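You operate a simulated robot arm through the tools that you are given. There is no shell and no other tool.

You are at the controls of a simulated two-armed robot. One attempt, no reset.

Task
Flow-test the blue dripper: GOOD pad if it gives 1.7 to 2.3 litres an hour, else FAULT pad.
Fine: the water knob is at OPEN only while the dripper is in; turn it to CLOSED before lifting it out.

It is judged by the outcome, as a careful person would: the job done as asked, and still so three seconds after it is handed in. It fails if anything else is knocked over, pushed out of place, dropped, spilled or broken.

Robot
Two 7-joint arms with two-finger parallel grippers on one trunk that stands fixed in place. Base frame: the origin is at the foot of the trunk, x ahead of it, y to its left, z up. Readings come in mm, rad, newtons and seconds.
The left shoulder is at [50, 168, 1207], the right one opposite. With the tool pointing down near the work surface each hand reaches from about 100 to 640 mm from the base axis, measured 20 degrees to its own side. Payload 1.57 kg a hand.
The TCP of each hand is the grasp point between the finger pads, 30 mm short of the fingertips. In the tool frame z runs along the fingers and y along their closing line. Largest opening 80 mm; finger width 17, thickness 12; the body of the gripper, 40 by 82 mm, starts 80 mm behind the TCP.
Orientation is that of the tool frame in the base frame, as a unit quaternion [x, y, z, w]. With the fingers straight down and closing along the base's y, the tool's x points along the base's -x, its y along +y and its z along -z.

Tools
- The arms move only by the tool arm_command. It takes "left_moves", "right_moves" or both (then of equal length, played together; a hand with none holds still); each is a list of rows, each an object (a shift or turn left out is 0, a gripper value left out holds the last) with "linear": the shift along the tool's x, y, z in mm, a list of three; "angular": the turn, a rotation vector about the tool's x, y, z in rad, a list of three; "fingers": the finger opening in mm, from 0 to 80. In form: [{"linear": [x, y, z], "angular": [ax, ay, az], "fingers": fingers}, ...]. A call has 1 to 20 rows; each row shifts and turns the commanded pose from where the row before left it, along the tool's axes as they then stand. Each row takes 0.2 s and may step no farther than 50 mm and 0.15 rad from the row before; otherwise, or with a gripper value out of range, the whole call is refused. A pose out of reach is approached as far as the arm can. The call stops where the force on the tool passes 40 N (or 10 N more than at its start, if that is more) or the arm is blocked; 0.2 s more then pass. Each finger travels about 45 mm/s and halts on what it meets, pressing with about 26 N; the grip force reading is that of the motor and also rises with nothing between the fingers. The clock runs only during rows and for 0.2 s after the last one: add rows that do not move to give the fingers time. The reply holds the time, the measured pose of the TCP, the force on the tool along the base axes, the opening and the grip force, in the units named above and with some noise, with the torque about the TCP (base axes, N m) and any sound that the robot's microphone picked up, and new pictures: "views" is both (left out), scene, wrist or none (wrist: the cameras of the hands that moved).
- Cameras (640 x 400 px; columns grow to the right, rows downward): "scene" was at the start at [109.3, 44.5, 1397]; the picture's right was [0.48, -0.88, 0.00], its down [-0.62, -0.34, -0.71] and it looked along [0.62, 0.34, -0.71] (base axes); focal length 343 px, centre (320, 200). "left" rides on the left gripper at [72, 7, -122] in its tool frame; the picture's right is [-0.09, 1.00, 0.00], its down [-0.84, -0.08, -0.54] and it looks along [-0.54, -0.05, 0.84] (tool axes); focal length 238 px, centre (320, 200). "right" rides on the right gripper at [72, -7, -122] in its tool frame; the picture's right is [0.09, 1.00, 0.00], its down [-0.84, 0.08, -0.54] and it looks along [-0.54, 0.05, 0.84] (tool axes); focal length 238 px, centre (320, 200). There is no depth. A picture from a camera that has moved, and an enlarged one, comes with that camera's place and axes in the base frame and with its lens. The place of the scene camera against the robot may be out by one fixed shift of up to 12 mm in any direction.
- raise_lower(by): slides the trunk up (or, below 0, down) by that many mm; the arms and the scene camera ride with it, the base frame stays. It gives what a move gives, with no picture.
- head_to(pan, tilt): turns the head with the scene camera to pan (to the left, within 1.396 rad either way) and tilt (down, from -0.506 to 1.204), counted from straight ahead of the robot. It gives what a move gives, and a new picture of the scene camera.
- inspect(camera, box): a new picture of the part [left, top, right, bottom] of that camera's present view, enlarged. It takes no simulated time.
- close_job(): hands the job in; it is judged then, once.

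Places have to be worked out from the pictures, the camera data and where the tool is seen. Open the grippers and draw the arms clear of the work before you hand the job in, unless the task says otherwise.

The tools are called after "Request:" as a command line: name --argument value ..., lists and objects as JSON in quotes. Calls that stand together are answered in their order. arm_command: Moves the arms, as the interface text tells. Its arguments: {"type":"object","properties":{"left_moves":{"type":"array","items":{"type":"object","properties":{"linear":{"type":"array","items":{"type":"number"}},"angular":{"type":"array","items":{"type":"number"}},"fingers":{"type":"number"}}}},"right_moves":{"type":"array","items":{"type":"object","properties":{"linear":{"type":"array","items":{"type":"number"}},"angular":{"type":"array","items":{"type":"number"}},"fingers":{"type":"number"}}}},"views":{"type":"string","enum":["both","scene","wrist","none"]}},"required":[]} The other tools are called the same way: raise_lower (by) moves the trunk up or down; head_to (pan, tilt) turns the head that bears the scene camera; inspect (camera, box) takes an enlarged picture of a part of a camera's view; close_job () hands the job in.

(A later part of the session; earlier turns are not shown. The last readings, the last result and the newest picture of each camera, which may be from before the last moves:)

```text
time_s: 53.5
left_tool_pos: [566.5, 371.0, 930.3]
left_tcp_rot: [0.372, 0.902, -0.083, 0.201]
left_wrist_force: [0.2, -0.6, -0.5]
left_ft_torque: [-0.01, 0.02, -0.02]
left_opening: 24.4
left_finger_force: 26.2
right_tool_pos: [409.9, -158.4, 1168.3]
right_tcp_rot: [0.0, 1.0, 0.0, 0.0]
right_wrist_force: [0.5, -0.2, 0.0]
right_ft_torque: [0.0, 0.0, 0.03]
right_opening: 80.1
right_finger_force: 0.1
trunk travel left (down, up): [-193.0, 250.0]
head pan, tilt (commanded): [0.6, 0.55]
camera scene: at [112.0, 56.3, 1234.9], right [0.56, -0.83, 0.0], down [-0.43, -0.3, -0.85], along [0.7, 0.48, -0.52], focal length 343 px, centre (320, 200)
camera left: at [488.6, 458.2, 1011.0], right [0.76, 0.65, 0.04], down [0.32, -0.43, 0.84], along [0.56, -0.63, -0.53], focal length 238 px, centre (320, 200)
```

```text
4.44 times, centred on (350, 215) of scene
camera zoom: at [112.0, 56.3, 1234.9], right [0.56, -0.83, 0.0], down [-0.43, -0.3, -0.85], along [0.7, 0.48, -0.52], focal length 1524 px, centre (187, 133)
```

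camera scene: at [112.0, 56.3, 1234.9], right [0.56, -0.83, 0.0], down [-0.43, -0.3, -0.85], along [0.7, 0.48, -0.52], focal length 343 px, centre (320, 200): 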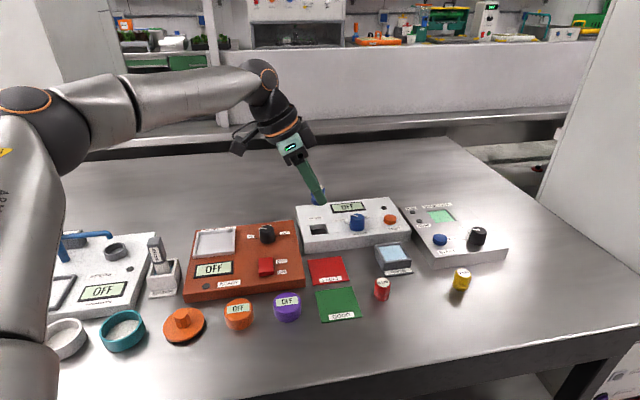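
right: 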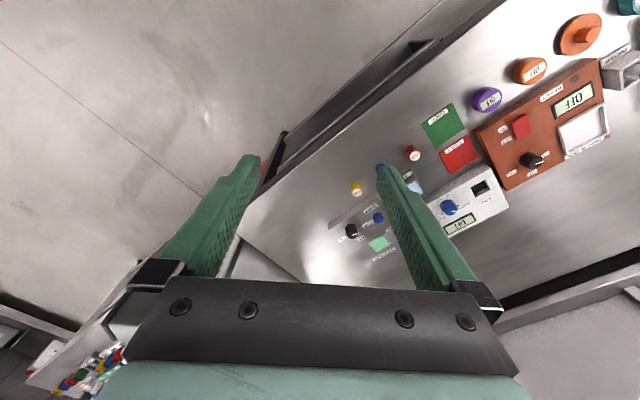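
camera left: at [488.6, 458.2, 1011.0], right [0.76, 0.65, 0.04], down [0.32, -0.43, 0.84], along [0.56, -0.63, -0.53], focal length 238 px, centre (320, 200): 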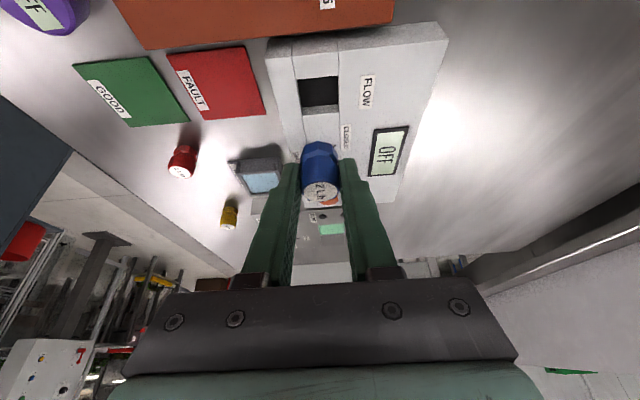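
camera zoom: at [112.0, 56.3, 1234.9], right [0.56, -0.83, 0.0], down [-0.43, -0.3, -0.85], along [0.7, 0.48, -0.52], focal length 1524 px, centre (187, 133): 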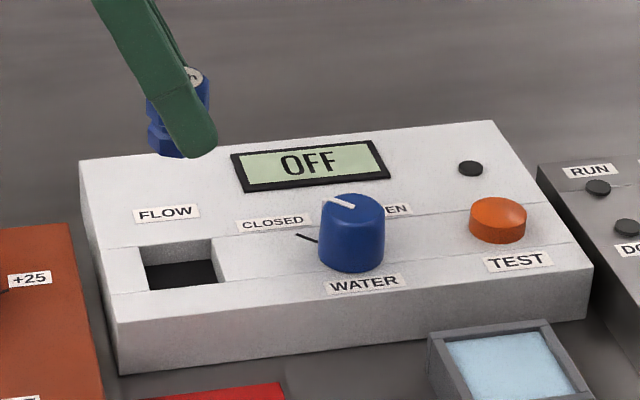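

The socket is 33 mm square, centred about 0.8 mm in x and 2 mm in y from the dripper's axis, roughly 9 mm deep. I correct that and descend to just above the bench top.

Request:
arm_command --left_moves '[{"linear": [4.38, 0.4, 9], "fingers": 10}, {"linear": [4.38, 0.4, 9], "fingers": 10}, {"linear": [4.38, 0.4, 9], "fingers": 10}, {"linear": [4.38, 0.4, 9], "fingers": 10}, {"linear": [4.38, 0.4, 9], "fingers": 10}, {"linear": [0, 0, 0], "fingers": 10}]' --views "both"

Request:
inspect --camera "left" --box '[250, 80, 410, 220]'

Request:
inspect --camera "scene" --box '[280, 170, 400, 260]'

```text
time_s: 54.9
left_tool_pos: [568.1, 372.2, 880.3]
left_tcp_rot: [0.373, 0.902, -0.083, 0.201]
left_wrist_force: [-0.2, -0.2, -0.1]
left_ft_torque: [-0.02, 0.0, -0.04]
left_opening: 24.4
left_finger_force: 26.2
right_tool_pos: [409.0, -159.1, 1167.2]
right_tcp_rot: [0.0, 1.0, 0.001, 0.0]
right_wrist_force: [-0.7, -0.1, -0.2]
right_ft_torque: [0.0, 0.03, 0.02]
right_opening: 80.0
right_finger_force: 0.1
trunk travel left (down, up): [-193.0, 250.0]
head pan, tilt (commanded): [0.6, 0.55]
camera scene: at [112.0, 56.2, 1234.9], right [0.56, -0.83, 0.0], down [-0.43, -0.3, -0.85], along [0.7, 0.48, -0.52], focal length 343 px, centre (320, 200)
camera left: at [489.7, 459.8, 960.8], right [0.76, 0.65, 0.04], down [0.32, -0.43, 0.84], along [0.56, -0.63, -0.53], focal length 238 px, centre (320, 200)
```

scene: 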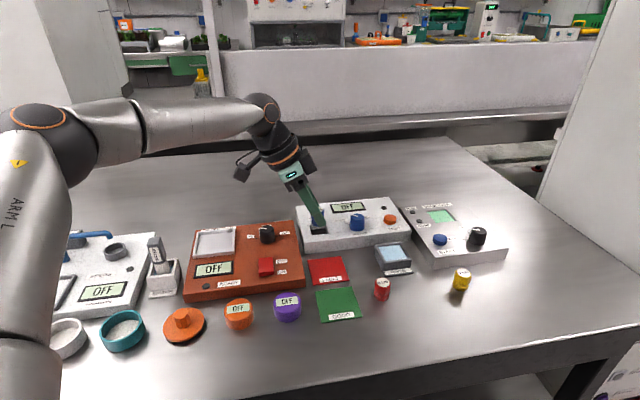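
left: 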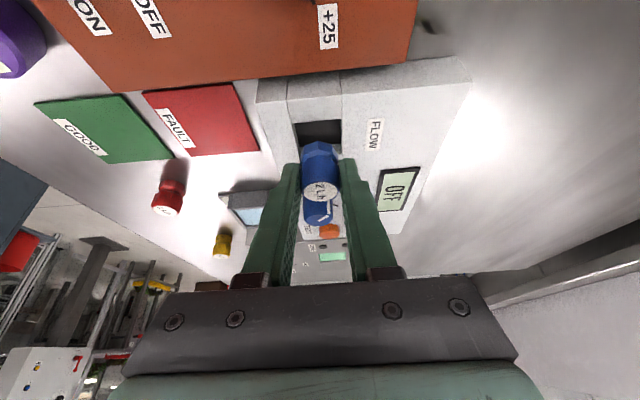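

```text
2.86 times, centred on (330, 150) of left
camera zoom: at [489.7, 459.8, 960.8], right [0.76, 0.65, 0.04], down [0.32, -0.43, 0.84], along [0.56, -0.63, -0.53], focal length 681 px, centre (291, 343)
```

zoom: 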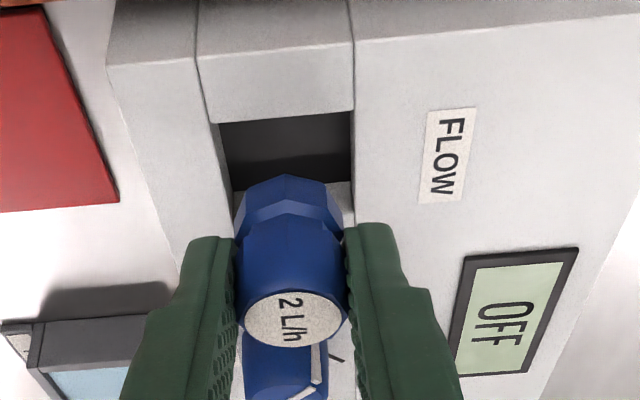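

```text
4.44 times, centred on (340, 215) of scene
camera zoom: at [112.0, 56.2, 1234.9], right [0.56, -0.83, 0.0], down [-0.43, -0.3, -0.85], along [0.7, 0.48, -0.52], focal length 1524 px, centre (231, 133)
```

zoom: 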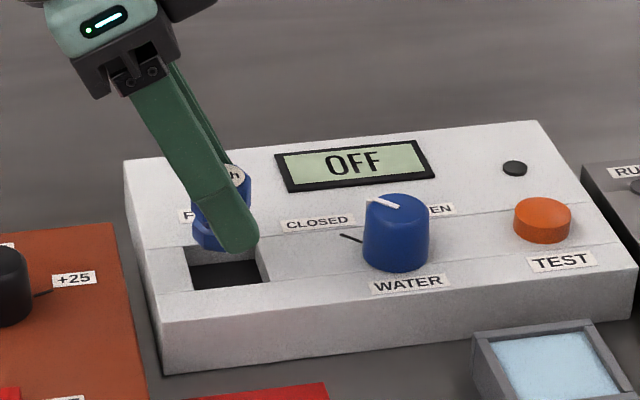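

Cross-checking both cameras puts the bench top near z 831 and the socket centre within about 1 mm of the dripper's axis. I nudge 0.8 mm and descend 12 mm in small steps, watching the force.

Request:
arm_command --left_moves '[{"linear": [1.27, 0.8, 2.72], "fingers": 10}, {"linear": [1.27, 0, 2.72], "fingers": 10}, {"linear": [1.27, 0, 2.72], "fingers": 10}, {"linear": [1.27, 0, 2.72], "fingers": 10}, {"linear": [0, 0, 0], "fingers": 10}]' --views "both"

Request:
inspect --camera "left" --box '[270, 110, 370, 220]'

Request:
inspect --camera "scene" --box '[290, 190, 370, 255]'

```text
time_s: 56.1
left_tool_pos: [567.9, 372.0, 869.1]
left_tcp_rot: [0.373, 0.902, -0.082, 0.2]
left_wrist_force: [0.2, -0.3, -0.5]
left_ft_torque: [-0.02, -0.03, 0.01]
left_opening: 24.4
left_finger_force: 25.8
right_tool_pos: [409.4, -158.6, 1168.3]
right_tcp_rot: [0.0, 1.0, 0.001, 0.0]
right_wrist_force: [-0.3, -0.3, -0.5]
right_ft_torque: [-0.04, -0.02, -0.02]
right_opening: 80.0
right_finger_force: 0.1
trunk travel left (down, up): [-193.0, 250.0]
head pan, tilt (commanded): [0.6, 0.55]
camera scene: at [112.0, 56.2, 1234.9], right [0.56, -0.83, 0.0], down [-0.43, -0.3, -0.85], along [0.7, 0.48, -0.52], focal length 343 px, centre (320, 200)
camera left: at [490.0, 459.3, 949.5], right [0.76, 0.65, 0.04], down [0.32, -0.43, 0.84], along [0.56, -0.63, -0.53], focal length 238 px, centre (320, 200)
```

scene: 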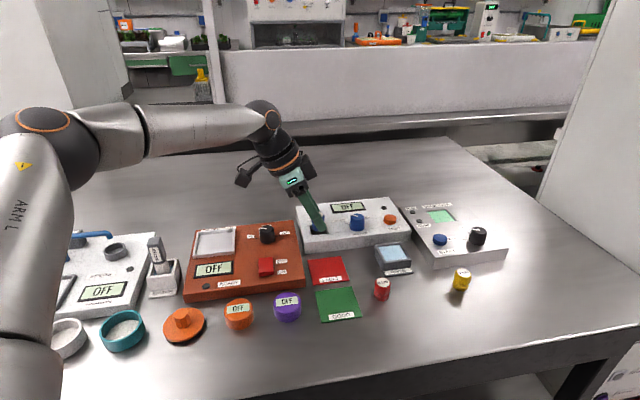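
left: 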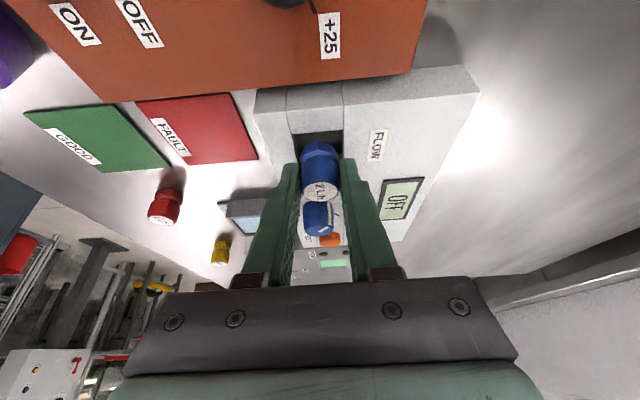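

```text
3.64 times, centred on (320, 165) of left
camera zoom: at [490.0, 459.3, 949.5], right [0.76, 0.65, 0.04], down [0.32, -0.43, 0.84], along [0.56, -0.63, -0.53], focal length 867 px, centre (320, 327)
```

zoom: 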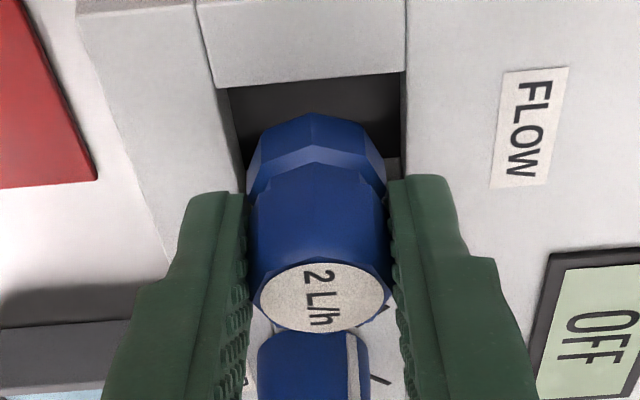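

```text
6.15 times, centred on (330, 222) of scene
camera zoom: at [112.0, 56.2, 1234.9], right [0.56, -0.83, 0.0], down [-0.43, -0.3, -0.85], along [0.7, 0.48, -0.52], focal length 2110 px, centre (258, 62)
```

zoom: 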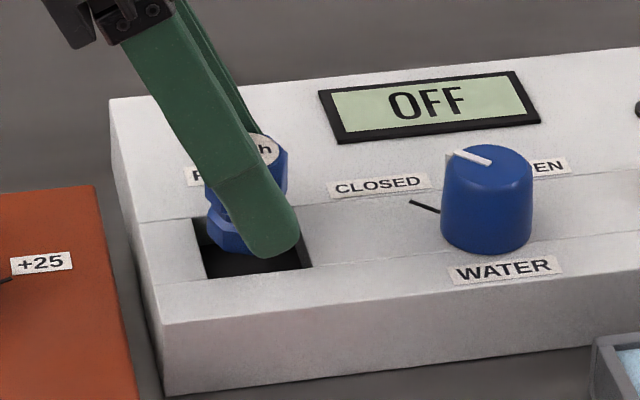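

Both views agree that the dripper is laterally centred and its foot is still about 4 mm above the bench top. I descend 6 mm more, watching the force.

Request:
arm_command --left_moves '[{"linear": [0.85, 0, 1.8], "fingers": 10}, {"linear": [0.85, 0, 1.8], "fingers": 10}, {"linear": [0.85, 0, 1.8], "fingers": 10}, {"linear": [0, 0, 0], "fingers": 10}]' --views "both"

Request:
inspect --camera "left" --box '[270, 110, 370, 220]'

Request:
inspect --camera "scene" --box '[290, 190, 370, 255]'

```text
time_s: 57.1
left_tool_pos: [567.1, 372.5, 861.7]
left_tcp_rot: [0.373, 0.902, -0.083, 0.2]
left_wrist_force: [-1.1, 0.4, 0.0]
left_ft_torque: [0.01, -0.02, 0.02]
left_opening: 24.1
left_finger_force: 26.3
right_tool_pos: [409.4, -159.9, 1168.4]
right_tcp_rot: [0.0, 1.0, 0.0, 0.001]
right_wrist_force: [-0.3, -0.1, 0.6]
right_ft_torque: [-0.02, -0.02, -0.02]
right_opening: 79.9
right_finger_force: 0.1
trunk travel left (down, up): [-193.0, 250.0]
head pan, tilt (commanded): [0.6, 0.55]
camera scene: at [112.0, 56.2, 1234.9], right [0.56, -0.83, 0.0], down [-0.43, -0.3, -0.85], along [0.7, 0.48, -0.52], focal length 343 px, centre (320, 200)
camera left: at [490.1, 459.8, 942.7], right [0.76, 0.65, 0.04], down [0.32, -0.43, 0.84], along [0.56, -0.63, -0.53], focal length 238 px, centre (320, 200)
```

scene: 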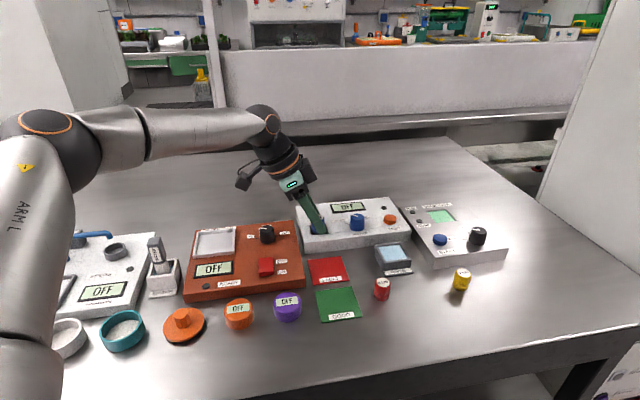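
left: 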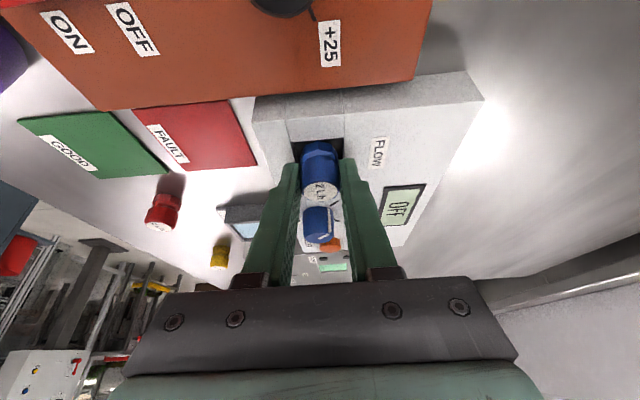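

```text
3.64 times, centred on (320, 165) of left
camera zoom: at [490.1, 459.8, 942.7], right [0.76, 0.65, 0.04], down [0.32, -0.43, 0.84], along [0.56, -0.63, -0.53], focal length 867 px, centre (320, 327)
```

zoom: 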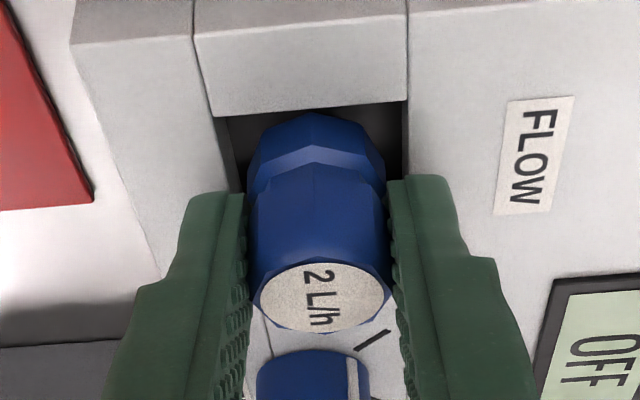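

```text
6.15 times, centred on (330, 222) of scene
camera zoom: at [112.0, 56.2, 1234.9], right [0.56, -0.83, 0.0], down [-0.43, -0.3, -0.85], along [0.7, 0.48, -0.52], focal length 2110 px, centre (258, 62)
```

zoom: 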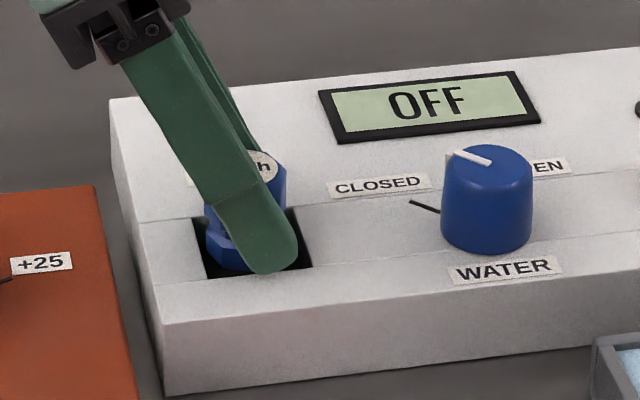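

The foot is inside the socket, well centred, with no contact force. I lower 2 mm more and open the fingers gently so it settles on the socket floor.

Request:
arm_command --left_moves '[{"linear": [0.42, 0, 0.9], "fingers": 10}, {"linear": [0.42, 0, 0.9], "fingers": 10}, {"linear": [0, 0, 0], "fingers": 10}]' --views "none"

```text
time_s: 57.9
left_tool_pos: [568.0, 372.2, 860.4]
left_tcp_rot: [0.373, 0.902, -0.083, 0.2]
left_wrist_force: [0.3, 1.0, 0.9]
left_ft_torque: [-0.02, 0.02, -0.04]
left_opening: 24.4
left_finger_force: 26.2
right_tool_pos: [409.4, -159.8, 1168.1]
right_tcp_rot: [0.0, 1.0, 0.0, 0.0]
right_wrist_force: [0.2, -0.5, -0.2]
right_ft_torque: [0.03, 0.02, -0.01]
right_opening: 80.1
right_finger_force: 0.1
trunk travel left (down, up): [-193.0, 250.0]
head pan, tilt (commanded): [0.6, 0.55]
```

No contact force yet. I open the fingers in two stages.

Request:
arm_command --left_moves '[{"linear": [0, 0, 0], "fingers": 28}, {"linear": [0, 0, 0], "fingers": 28}, {"linear": [0, 0, 0], "fingers": 34}, {"linear": [0, 0, 0], "fingers": 34}]' --views "both"

Request:
inspect --camera "left" --box '[270, 110, 370, 220]'

Request:
inspect --camera "scene" --box '[290, 190, 370, 255]'

```text
time_s: 58.9
left_tool_pos: [567.2, 372.2, 860.5]
left_tcp_rot: [0.373, 0.902, -0.082, 0.201]
left_wrist_force: [3.1, 3.2, 2.2]
left_ft_torque: [0.09, -0.15, 0.04]
left_opening: 26.2
left_finger_force: 0.2
right_tool_pos: [410.6, -159.9, 1168.7]
right_tcp_rot: [0.0, 1.0, 0.0, 0.0]
right_wrist_force: [-0.4, -0.4, 0.6]
right_ft_torque: [0.0, 0.02, -0.04]
right_opening: 80.0
right_finger_force: 0.0
trunk travel left (down, up): [-193.0, 250.0]
head pan, tilt (commanded): [0.6, 0.55]
camera scene: at [112.0, 56.3, 1234.9], right [0.56, -0.83, 0.0], down [-0.43, -0.3, -0.85], along [0.7, 0.48, -0.52], focal length 343 px, centre (320, 200)
camera left: at [490.1, 459.8, 941.2], right [0.76, 0.65, 0.04], down [0.32, -0.43, 0.85], along [0.56, -0.63, -0.53], focal length 238 px, centre (320, 200)
```

scene: 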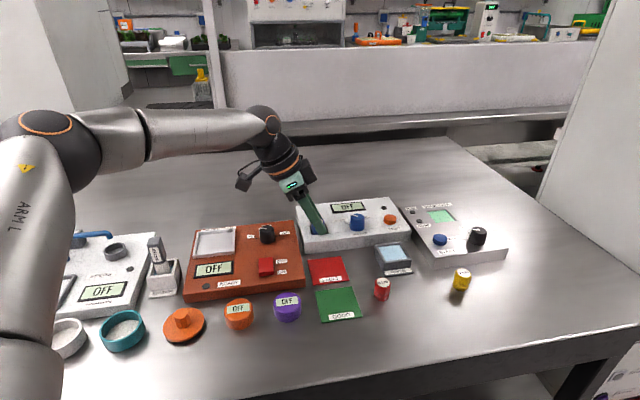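
left: 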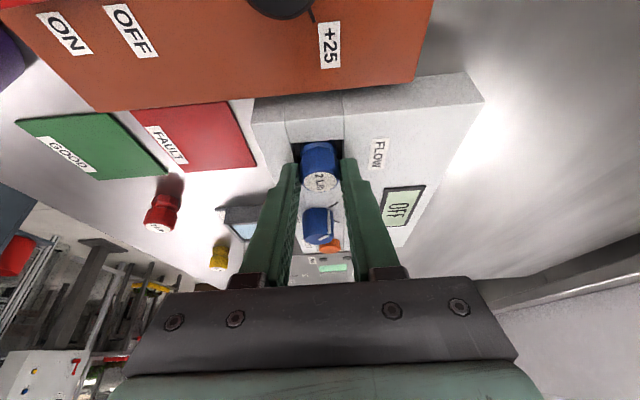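

```text
3.64 times, centred on (320, 165) of left
camera zoom: at [490.1, 459.8, 941.2], right [0.76, 0.65, 0.04], down [0.32, -0.43, 0.85], along [0.56, -0.63, -0.53], focal length 867 px, centre (320, 327)
```

zoom: 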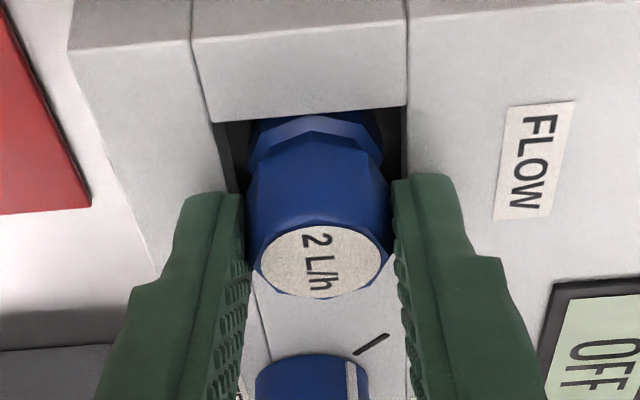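

```text
6.15 times, centred on (330, 222) of scene
camera zoom: at [112.0, 56.3, 1234.9], right [0.56, -0.83, 0.0], down [-0.43, -0.3, -0.85], along [0.7, 0.48, -0.52], focal length 2110 px, centre (258, 62)
```

zoom: 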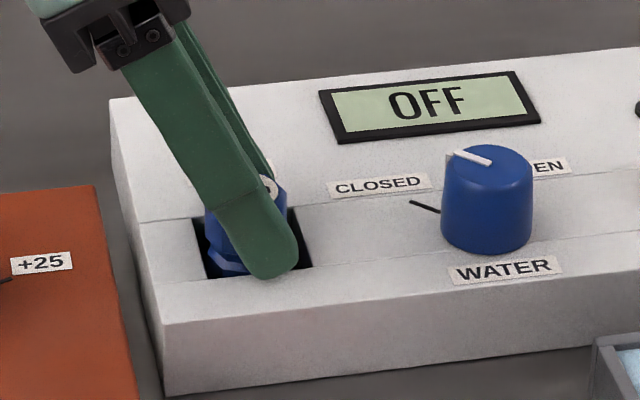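

The dripper has dropped into its seat, but the thin fingertips are between it and the socket wall, so they opened only to 26 mm. I set the opening to 26 so they don't press, and lift slowly straight up.

Request:
arm_command --left_moves '[{"linear": [0, 0, 0], "fingers": 26}, {"linear": [-0.85, 0, -1.8], "fingers": 26}, {"linear": [-0.85, 0, -1.8], "fingers": 26}, {"linear": [-0.85, 0, -1.8], "fingers": 26}, {"linear": [-0.85, 0, -1.8], "fingers": 26}, {"linear": [0, 0, 0], "fingers": 26}]' --views "both"

Request:
inspect --camera "left" --box '[270, 110, 370, 220]'

Request:
inspect --camera "scene" --box '[290, 190, 370, 255]'

```text
time_s: 60.3
left_tool_pos: [567.1, 372.8, 867.9]
left_tcp_rot: [0.372, 0.902, -0.083, 0.2]
left_wrist_force: [-0.3, 0.4, 0.8]
left_ft_torque: [-0.02, 0.0, 0.04]
left_opening: 25.9
left_finger_force: 0.0
right_tool_pos: [410.1, -159.0, 1167.7]
right_tcp_rot: [0.0, 1.0, 0.001, 0.0]
right_wrist_force: [0.4, 0.0, 0.3]
right_ft_torque: [-0.04, -0.02, 0.0]
right_opening: 79.9
right_finger_force: 0.2
trunk travel left (down, up): [-193.0, 250.0]
head pan, tilt (commanded): [0.6, 0.55]
camera scene: at [112.0, 56.2, 1234.9], right [0.56, -0.83, 0.0], down [-0.43, -0.3, -0.85], along [0.7, 0.48, -0.52], focal length 343 px, centre (320, 200)
camera left: at [489.5, 460.1, 949.4], right [0.76, 0.65, 0.04], down [0.32, -0.43, 0.84], along [0.56, -0.63, -0.53], focal length 238 px, centre (320, 200)
```

scene: 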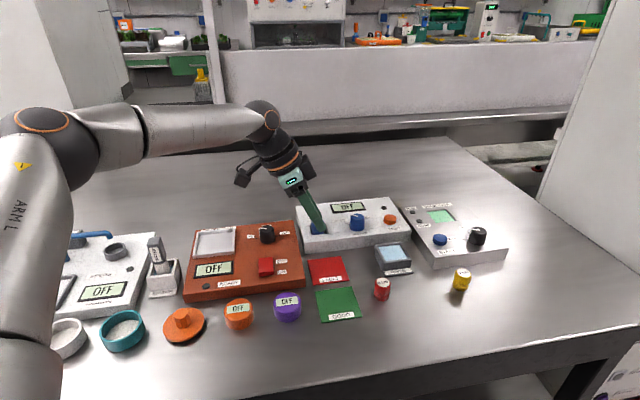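
left: 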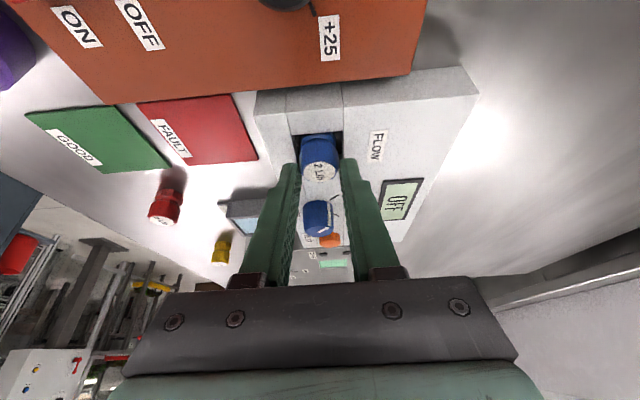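

```text
3.64 times, centred on (320, 165) of left
camera zoom: at [489.5, 460.1, 949.4], right [0.76, 0.65, 0.04], down [0.32, -0.43, 0.84], along [0.56, -0.63, -0.53], focal length 867 px, centre (320, 327)
```

zoom: 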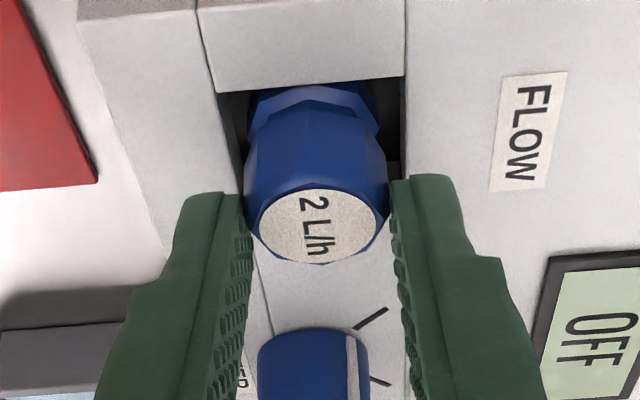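

```text
6.15 times, centred on (330, 222) of scene
camera zoom: at [112.0, 56.2, 1234.9], right [0.56, -0.83, 0.0], down [-0.43, -0.3, -0.85], along [0.7, 0.48, -0.52], focal length 2110 px, centre (258, 62)
```

zoom: 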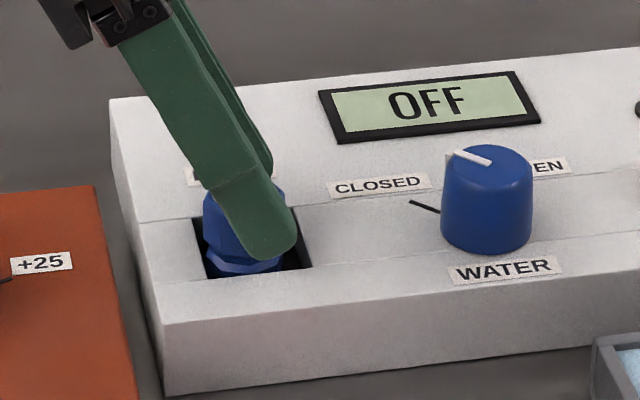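

The dripper stays seated as the fingers rise. I open a bit more and lift clear to look at it.

Request:
arm_command --left_moves '[{"linear": [-3.4, 0, -7.3], "fingers": 26}, {"linear": [-4.2, 0, -9.1], "fingers": 40}, {"linear": [-8.5, 0, -18.1], "fingers": 50}, {"linear": [-8.5, 0, -18.1], "fingers": 50}, {"linear": [-8.5, 0, -18.1], "fingers": 50}, {"linear": [0, 0, 0], "fingers": 50}]' --views "both"

Request:
inspect --camera "left" --box '[260, 40, 420, 240]'

Request:
inspect --camera "scene" --box '[290, 180, 410, 255]'

```text
time_s: 61.7
left_tool_pos: [567.1, 373.3, 946.1]
left_tcp_rot: [0.373, 0.902, -0.083, 0.2]
left_wrist_force: [-0.5, 0.6, -0.5]
left_ft_torque: [-0.02, -0.01, 0.01]
left_opening: 50.0
left_finger_force: 0.2
right_tool_pos: [408.7, -159.6, 1166.8]
right_tcp_rot: [-0.001, 1.0, 0.0, 0.0]
right_wrist_force: [0.7, 0.3, 0.3]
right_ft_torque: [0.01, 0.02, -0.01]
right_opening: 80.2
right_finger_force: 0.0
trunk travel left (down, up): [-193.0, 250.0]
head pan, tilt (commanded): [0.6, 0.55]
camera scene: at [112.0, 56.2, 1234.9], right [0.56, -0.83, 0.0], down [-0.43, -0.3, -0.85], along [0.7, 0.48, -0.52], focal length 343 px, centre (320, 200)
camera left: at [488.4, 460.2, 1027.7], right [0.76, 0.65, 0.04], down [0.32, -0.43, 0.84], along [0.56, -0.63, -0.53], focal length 238 px, centre (320, 200)
```

scene: 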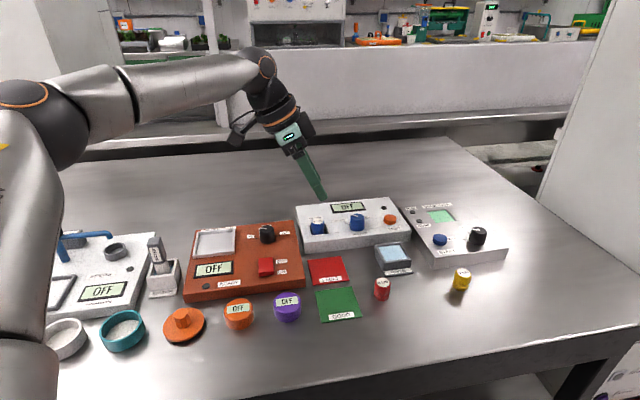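
left: 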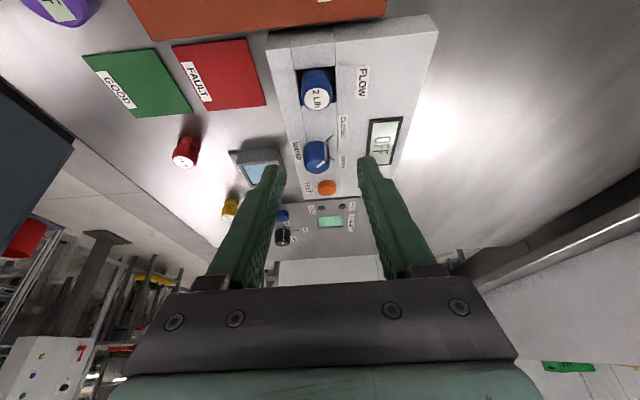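

```text
2.00 times, centred on (340, 140) of left
camera zoom: at [488.4, 460.2, 1027.7], right [0.76, 0.65, 0.04], down [0.32, -0.43, 0.84], along [0.56, -0.63, -0.53], focal length 477 px, centre (280, 320)
```

zoom: 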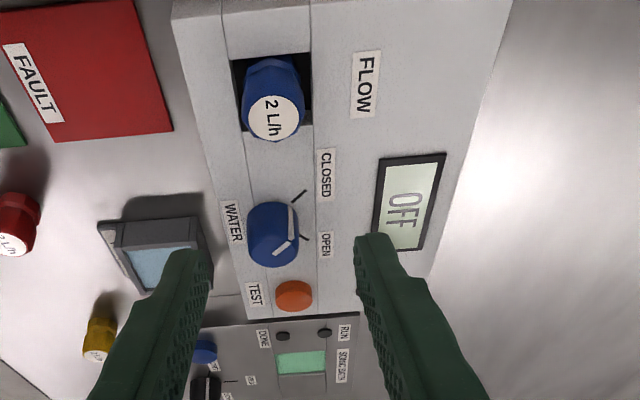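

```text
5.33 times, centred on (350, 218) of scene
camera zoom: at [112.0, 56.2, 1234.9], right [0.56, -0.83, 0.0], down [-0.43, -0.3, -0.85], along [0.7, 0.48, -0.52], focal length 1829 px, centre (160, 107)
```

zoom: 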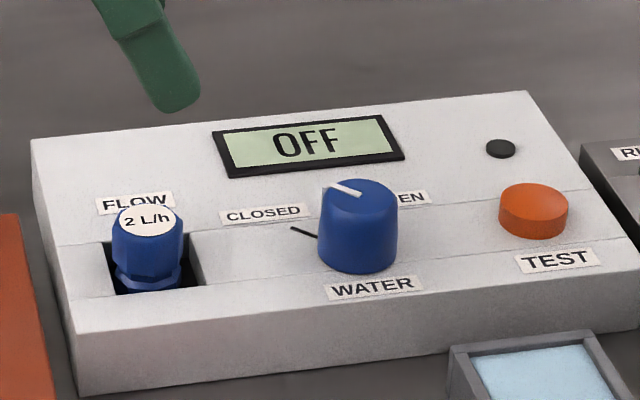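

The dripper is seated upright in the socket. The knob axis is at about (624, 307), CLOSED along +y and OPEN along +x (a 90° clockwise turn). I raise the left hand and lower the trunk 80 mm more to gain reach for the knob and button.

Request:
arm_command --left_moves '[{"linear": [-15.5, 0, -33.3]}, {"linear": [-15.5, 0, -33.3]}, {"linear": [-15.5, 0, -33.3]}, {"linear": [0, 0, 0]}]' --views "none"

Request:
raise_lower --by -80

```text
time_s: 62.7
left_tool_pos: [567.1, 373.9, 1057.0]
left_tcp_rot: [0.374, 0.902, -0.083, 0.201]
left_wrist_force: [-0.5, -0.1, -0.7]
left_ft_torque: [-0.01, 0.01, 0.0]
left_opening: 49.8
left_finger_force: 0.2
right_tool_pos: [410.1, -159.4, 1168.0]
right_tcp_rot: [-0.001, 1.0, 0.001, 0.0]
right_wrist_force: [-0.4, 0.7, 0.9]
right_ft_torque: [0.01, 0.0, 0.01]
right_opening: 80.1
right_finger_force: 0.1
trunk travel left (down, up): [-193.0, 250.0]
head pan, tilt (commanded): [0.6, 0.55]
```

```text
time_s: 63.9
left_tool_pos: [567.6, 374.5, 977.2]
left_tcp_rot: [0.373, 0.902, -0.083, 0.201]
left_wrist_force: [-0.2, 0.5, 0.0]
left_ft_torque: [-0.01, 0.0, 0.02]
left_opening: 50.1
left_finger_force: 0.0
right_tool_pos: [408.6, -160.6, 1088.1]
right_tcp_rot: [0.0, 1.0, 0.001, 0.0]
right_wrist_force: [-0.4, 0.5, -0.4]
right_ft_torque: [0.0, 0.0, -0.03]
right_opening: 80.1
right_finger_force: 0.1
trunk travel left (down, up): [-113.0, 330.0]
head pan, tilt (commanded): [0.6, 0.55]
```

Now S is lower. I move above the knob and rehearse the turn in the air: first rotating to the starting yaw, checking that no pose is out of reach.

Request:
arm_command --left_moves '[{"linear": [-17, -2.57, 25.3]}, {"linear": [-17, -2.57, 25.3]}, {"linear": [-17, -2.57, 25.3]}, {"linear": [0, -1.217, 0], "angular": [-0.0553, 0, -0.1187]}, {"linear": [0, -1.217, 0], "angular": [-0.0553, 0, -0.1187]}, {"linear": [0, -1.217, 0], "angular": [-0.0553, 0, -0.1187]}, {"linear": [0, -1.217, 0], "angular": [-0.0553, 0, -0.1187]}, {"linear": [0, -1.217, 0], "angular": [-0.0553, 0, -0.1187]}, {"linear": [0, -1.217, 0], "angular": [-0.0553, 0, -0.1187]}, {"linear": [0, -1.217, 0], "angular": [-0.0553, 0, -0.1187]}, {"linear": [0, -1.217, 0], "angular": [-0.0553, 0, -0.1187]}, {"linear": [0, -1.217, 0], "angular": [-0.0553, 0, -0.1187]}, {"linear": [0, -1.217, 0], "angular": [-0.0553, 0, -0.1187]}, {"linear": [0, 0, 0]}]' --views "both"

```text
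time_s: 66.8
left_tool_pos: [612.8, 303.2, 930.8]
left_tcp_rot: [-0.255, 0.942, 0.056, 0.21]
left_wrist_force: [0.7, 0.0, -0.2]
left_ft_torque: [0.03, 0.01, 0.0]
left_opening: 49.9
left_finger_force: 0.1
right_tool_pos: [408.6, -159.8, 1088.9]
right_tcp_rot: [0.0, 1.0, -0.001, 0.0]
right_wrist_force: [0.7, -0.4, 0.3]
right_ft_torque: [-0.02, -0.01, 0.0]
right_opening: 80.0
right_finger_force: 0.1
trunk travel left (down, up): [-113.0, 330.0]
head pan, tilt (commanded): [0.6, 0.55]
camera scene: at [112.1, 56.2, 1154.9], right [0.56, -0.83, 0.0], down [-0.43, -0.3, -0.85], along [0.7, 0.48, -0.52], focal length 343 px, centre (320, 200)
camera left: at [509.1, 251.0, 1009.9], right [-0.43, 0.9, 0.04], down [0.49, 0.2, 0.85], along [0.76, 0.38, -0.53], focal length 238 px, centre (320, 200)
```

scene: 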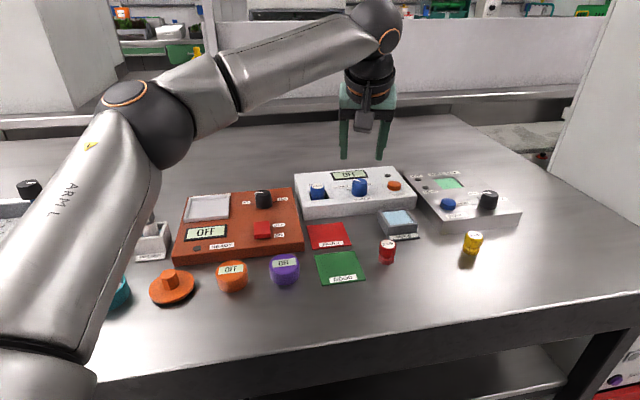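
left: 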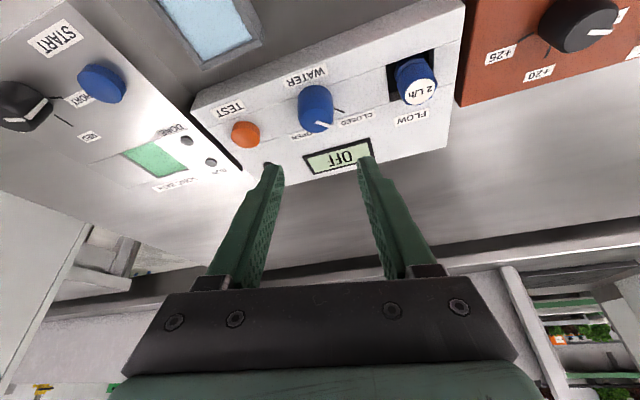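

No limits hit. Now I rehearse the 90° clockwise stroke in the air.

Request:
arm_command --left_moves '[{"linear": [0, 1.217, 0], "angular": [0.0553, 0, 0.1187]}, {"linear": [0, 1.217, 0], "angular": [0.0553, 0, 0.1187]}, {"linear": [0, 1.217, 0], "angular": [0.0553, 0, 0.1187]}, {"linear": [0, 1.217, 0], "angular": [0.0553, 0, 0.1187]}, {"linear": [0, 1.217, 0], "angular": [0.0553, 0, 0.1187]}, {"linear": [0, 1.217, 0], "angular": [0.0553, 0, 0.1187]}, {"linear": [0, 1.217, 0], "angular": [0.0553, 0, 0.1187]}, {"linear": [0, 1.217, 0], "angular": [0.0553, 0, 0.1187]}, {"linear": [0, 1.217, 0], "angular": [0.0553, 0, 0.1187]}, {"linear": [0, 1.217, 0], "angular": [0.0553, 0, 0.1187]}, {"linear": [0, 1.217, 0], "angular": [0.0553, 0, 0.1187]}, {"linear": [0, 1.217, 0], "angular": [0.0553, 0, 0.1187]}, {"linear": [0, 0, 0]}]' --views "wrist"

Request:
inspect --camera "left" --box '[240, 40, 420, 200]'

```text
time_s: 69.7
left_tool_pos: [606.2, 315.1, 926.5]
left_tcp_rot: [0.489, 0.845, -0.108, 0.188]
left_wrist_force: [0.2, -0.4, -0.3]
left_ft_torque: [0.0, -0.03, 0.0]
left_opening: 50.0
left_finger_force: 0.0
left hand out of reach, approached as far as the arm can: row 12
right_tool_pos: [408.7, -159.3, 1088.3]
right_tcp_rot: [0.0, 1.0, 0.001, 0.001]
right_wrist_force: [-1.1, 0.2, 0.2]
right_ft_torque: [-0.01, 0.01, -0.02]
right_opening: 80.0
right_finger_force: 0.0
trunk travel left (down, up): [-113.0, 330.0]
head pan, tilt (commanded): [0.6, 0.55]
camera left: at [555.1, 419.3, 1008.2], right [0.9, 0.43, 0.04], down [0.2, -0.5, 0.85], along [0.38, -0.76, -0.53], focal length 238 px, centre (320, 200)
```

left: 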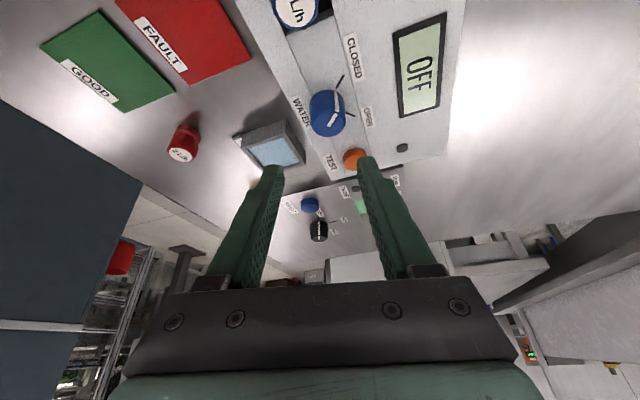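

```text
2.50 times, centred on (330, 120) of left
camera zoom: at [555.1, 419.3, 1008.2], right [0.9, 0.43, 0.04], down [0.2, -0.5, 0.85], along [0.38, -0.76, -0.53], focal length 596 px, centre (295, 400)
```

zoom: 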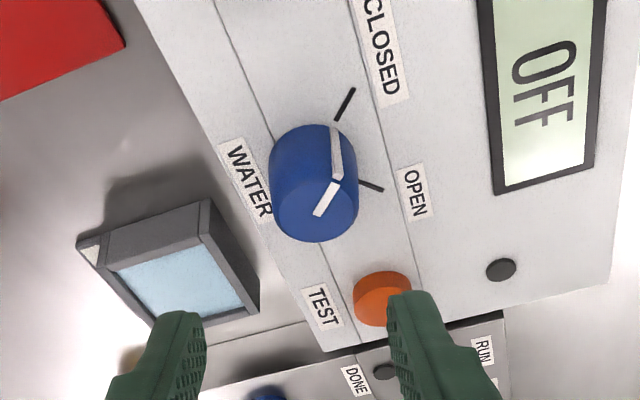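

The stroke's last step (yaw −60°) was out of reach, but +30° to −45° is fine. I rotate back to +45° to see whether a +45° to −45° stroke is feasible.

Request:
arm_command --left_moves '[{"linear": [0, -1.217, 0], "angular": [-0.0553, 0, -0.1187]}, {"linear": [0, -1.217, 0], "angular": [-0.0553, 0, -0.1187]}, {"linear": [0, -1.217, 0], "angular": [-0.0553, 0, -0.1187]}, {"linear": [0, -1.217, 0], "angular": [-0.0553, 0, -0.1187]}, {"linear": [0, -1.217, 0], "angular": [-0.0553, 0, -0.1187]}, {"linear": [0, -1.217, 0], "angular": [-0.0553, 0, -0.1187]}, {"linear": [0, -1.217, 0], "angular": [-0.0553, 0, -0.1187]}, {"linear": [0, -1.217, 0], "angular": [-0.0553, 0, -0.1187]}, {"linear": [0, -1.217, 0], "angular": [-0.0553, 0, -0.1187]}, {"linear": [0, -1.217, 0], "angular": [-0.0553, 0, -0.1187]}, {"linear": [0, -1.217, 0], "angular": [-0.0553, 0, -0.1187]}, {"linear": [0, -1.217, 0], "angular": [-0.0553, 0, -0.1187]}, {"linear": [0, -1.217, 0], "angular": [-0.0553, 0, -0.1187]}, {"linear": [0, -1.217, 0], "angular": [-0.0553, 0, -0.1187]}, {"linear": [0, 0, 0]}]' --views "wrist"

Request:
inspect --camera "left" --box '[220, 60, 400, 220]'

```text
time_s: 72.8
left_tool_pos: [594.8, 307.9, 923.4]
left_tcp_rot: [-0.374, 0.902, 0.082, 0.201]
left_wrist_force: [-0.6, 0.2, -0.1]
left_ft_torque: [-0.01, -0.01, 0.02]
left_opening: 49.9
left_finger_force: 0.1
left hand out of reach, approached as far as the arm can: row 14
right_tool_pos: [409.5, -159.3, 1088.5]
right_tcp_rot: [0.0, 1.0, 0.001, 0.0]
right_wrist_force: [1.0, -0.3, -0.8]
right_ft_torque: [-0.01, 0.01, 0.01]
right_opening: 80.0
right_finger_force: 0.1
trunk travel left (down, up): [-113.0, 330.0]
head pan, tilt (commanded): [0.6, 0.55]
camera left: at [506.4, 229.7, 1004.5], right [-0.65, 0.76, 0.04], down [0.43, 0.32, 0.85], along [0.63, 0.56, -0.53], focal length 238 px, centre (320, 200)
```

left: 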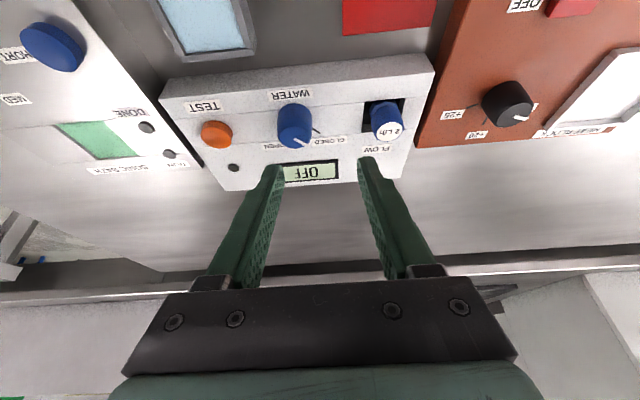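

```text
2.50 times, centred on (310, 140) of left
camera zoom: at [506.4, 229.7, 1004.5], right [-0.65, 0.76, 0.04], down [0.43, 0.32, 0.85], along [0.63, 0.56, -0.53], focal length 596 px, centre (345, 350)
```

zoom: 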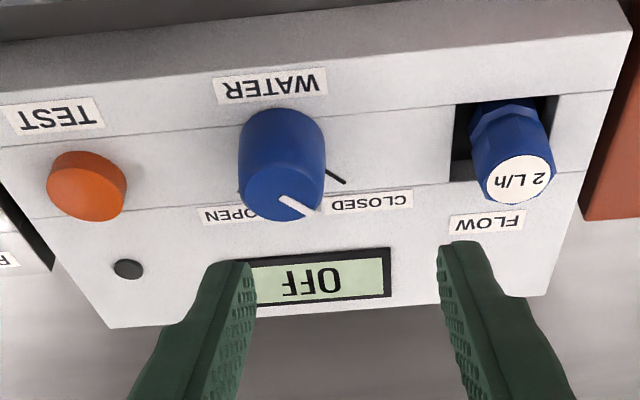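

+45° is also just out of reach, so I'll turn the knob in two 45° strokes between about +22° and −23°. I rotate to +22° and re-measure.

Request:
arm_command --left_moves '[{"linear": [0, 1.217, 0], "angular": [0.0553, 0, 0.1187]}, {"linear": [0, 1.217, 0], "angular": [0.0553, 0, 0.1187]}, {"linear": [0, 1.217, 0], "angular": [0.0553, 0, 0.1187]}, {"linear": [0, 0, 0]}]' --views "none"

```text
time_s: 73.8
left_tool_pos: [590.6, 309.5, 923.0]
left_tcp_rot: [-0.19, 0.958, 0.042, 0.212]
left_wrist_force: [0.1, -0.1, -0.5]
left_ft_torque: [0.01, 0.05, -0.02]
left_opening: 50.0
left_finger_force: 0.1
right_tool_pos: [409.6, -159.3, 1087.5]
right_tcp_rot: [0.0, 1.0, 0.0, 0.0]
right_wrist_force: [0.2, 0.1, 0.1]
right_ft_torque: [-0.02, 0.01, 0.0]
right_opening: 79.8
right_finger_force: 0.0
trunk travel left (down, up): [-113.0, 330.0]
head pan, tilt (commanded): [0.6, 0.55]
```

Orientation is right (lean 22°). I move over the knob at a hover height of z 900 and look.

Request:
arm_command --left_moves '[{"linear": [-4.25, -7.6, 14.7], "fingers": 50}, {"linear": [-4.25, -7.6, 14.7], "fingers": 50}, {"linear": [0, 0, 0], "fingers": 50}]' --views "both"

Request:
inspect --camera "left" --box '[240, 80, 400, 220]'

Request:
inspect --camera "scene" --box '[290, 120, 420, 220]'

```text
time_s: 74.7
left_tool_pos: [614.6, 302.9, 899.5]
left_tcp_rot: [-0.192, 0.957, 0.042, 0.212]
left_wrist_force: [-0.5, 1.0, 0.4]
left_ft_torque: [0.02, -0.01, 0.01]
left_opening: 49.8
left_finger_force: 0.1
right_tool_pos: [410.4, -159.6, 1087.5]
right_tcp_rot: [-0.001, 1.0, 0.001, 0.0]
right_wrist_force: [-0.2, 1.0, -1.2]
right_ft_torque: [-0.04, 0.01, 0.0]
right_opening: 79.7
right_finger_force: 0.0
trunk travel left (down, up): [-113.0, 330.0]
head pan, tilt (commanded): [0.6, 0.55]
camera scene: at [112.1, 56.2, 1154.9], right [0.56, -0.83, 0.0], down [-0.43, -0.3, -0.85], along [0.7, 0.48, -0.52], focal length 343 px, centre (320, 200)
camera left: at [505.5, 264.4, 980.2], right [-0.31, 0.95, 0.04], down [0.52, 0.13, 0.85], along [0.8, 0.28, -0.53], focal length 238 px, centre (320, 200)
```

scene: 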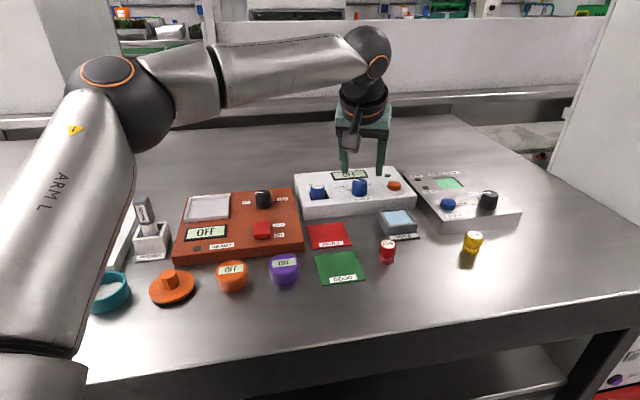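
left: 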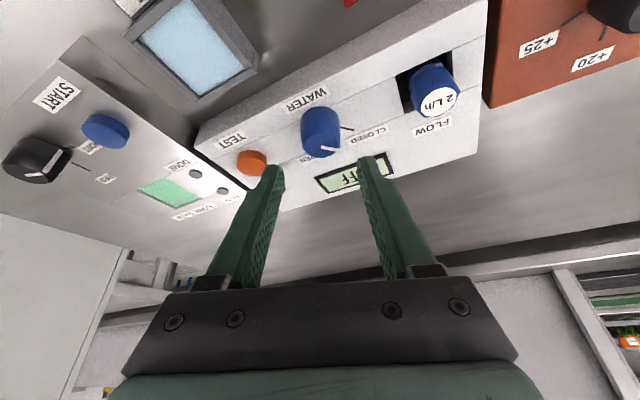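

```text
2.86 times, centred on (320, 150) of left
camera zoom: at [505.5, 264.4, 980.2], right [-0.31, 0.95, 0.04], down [0.52, 0.13, 0.85], along [0.8, 0.28, -0.53], focal length 681 px, centre (320, 343)
```

zoom: 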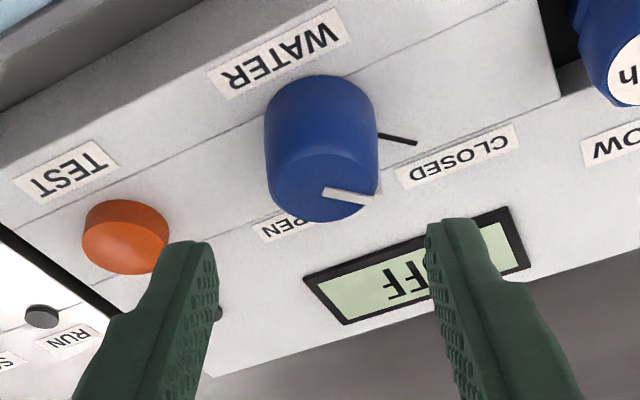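

```text
4.00 times, centred on (355, 170) of scene
camera zoom: at [112.1, 56.2, 1154.9], right [0.56, -0.83, 0.0], down [-0.43, -0.3, -0.85], along [0.7, 0.48, -0.52], focal length 1372 px, centre (180, 320)
```

zoom: 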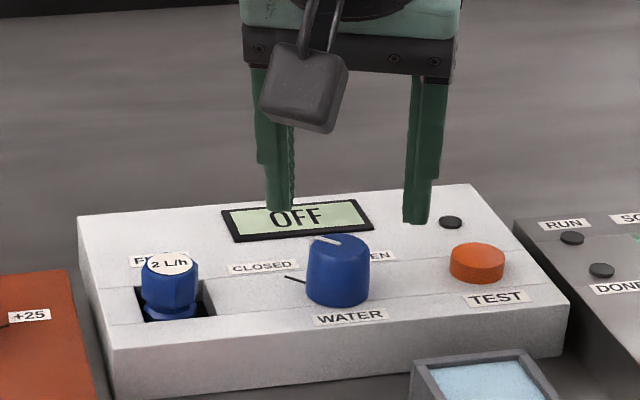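

The knob is 1.6 mm off in the closing direction; I correct and lower the open fingers around it, keeping the tips about 5 mm above the bench top.

Request:
arm_command --left_moves '[{"linear": [4.57, 0.53, 10.2], "fingers": 50}, {"linear": [4.57, 0.53, 10.2], "fingers": 50}, {"linear": [4.56, 0.53, 10.1], "fingers": 50}, {"linear": [0, 0, 0], "fingers": 50}]' --views "both"

Request:
inspect --camera "left" --box '[240, 100, 400, 240]'

Request:
inspect --camera "scene" --box '[290, 120, 420, 220]'

```text
time_s: 75.7
left_tool_pos: [614.4, 303.9, 867.2]
left_tcp_rot: [-0.192, 0.957, 0.043, 0.212]
left_wrist_force: [0.3, -0.4, 0.2]
left_ft_torque: [-0.02, 0.01, 0.0]
left_opening: 50.0
left_finger_force: 0.1
right_tool_pos: [410.1, -158.9, 1087.1]
right_tcp_rot: [0.0, 1.0, 0.0, 0.0]
right_wrist_force: [0.9, -0.5, 0.6]
right_ft_torque: [-0.02, -0.03, 0.03]
right_opening: 80.1
right_finger_force: 0.2
trunk travel left (down, up): [-113.0, 330.0]
head pan, tilt (commanded): [0.6, 0.55]
camera scene: at [112.0, 56.2, 1154.9], right [0.56, -0.83, 0.0], down [-0.43, -0.3, -0.85], along [0.7, 0.48, -0.52], focal length 343 px, centre (320, 200)
camera left: at [505.0, 265.4, 947.9], right [-0.31, 0.95, 0.04], down [0.52, 0.13, 0.84], along [0.8, 0.28, -0.53], focal length 238 px, centre (320, 200)
```

scene: 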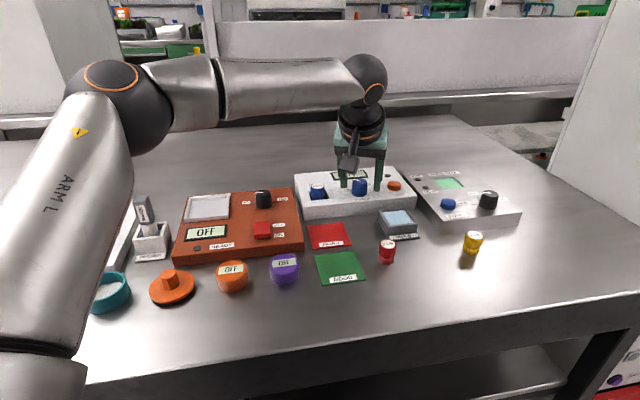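
left: 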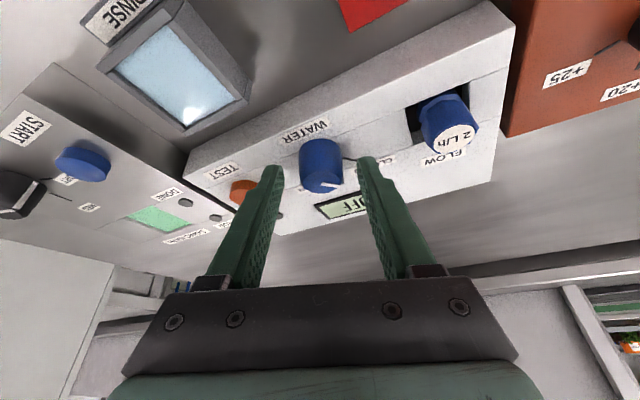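

```text
2.86 times, centred on (320, 170) of left
camera zoom: at [505.0, 265.4, 947.9], right [-0.31, 0.95, 0.04], down [0.52, 0.13, 0.84], along [0.8, 0.28, -0.53], focal length 681 px, centre (320, 286)
```

zoom: 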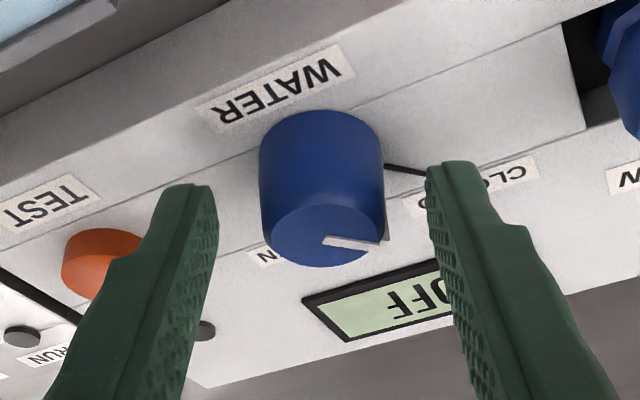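

```text
4.00 times, centred on (355, 170) of scene
camera zoom: at [112.0, 56.2, 1154.9], right [0.56, -0.83, 0.0], down [-0.43, -0.3, -0.85], along [0.7, 0.48, -0.52], focal length 1372 px, centre (180, 320)
```

zoom: 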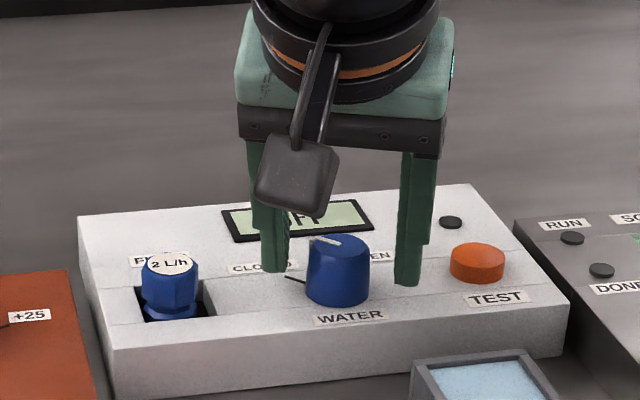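

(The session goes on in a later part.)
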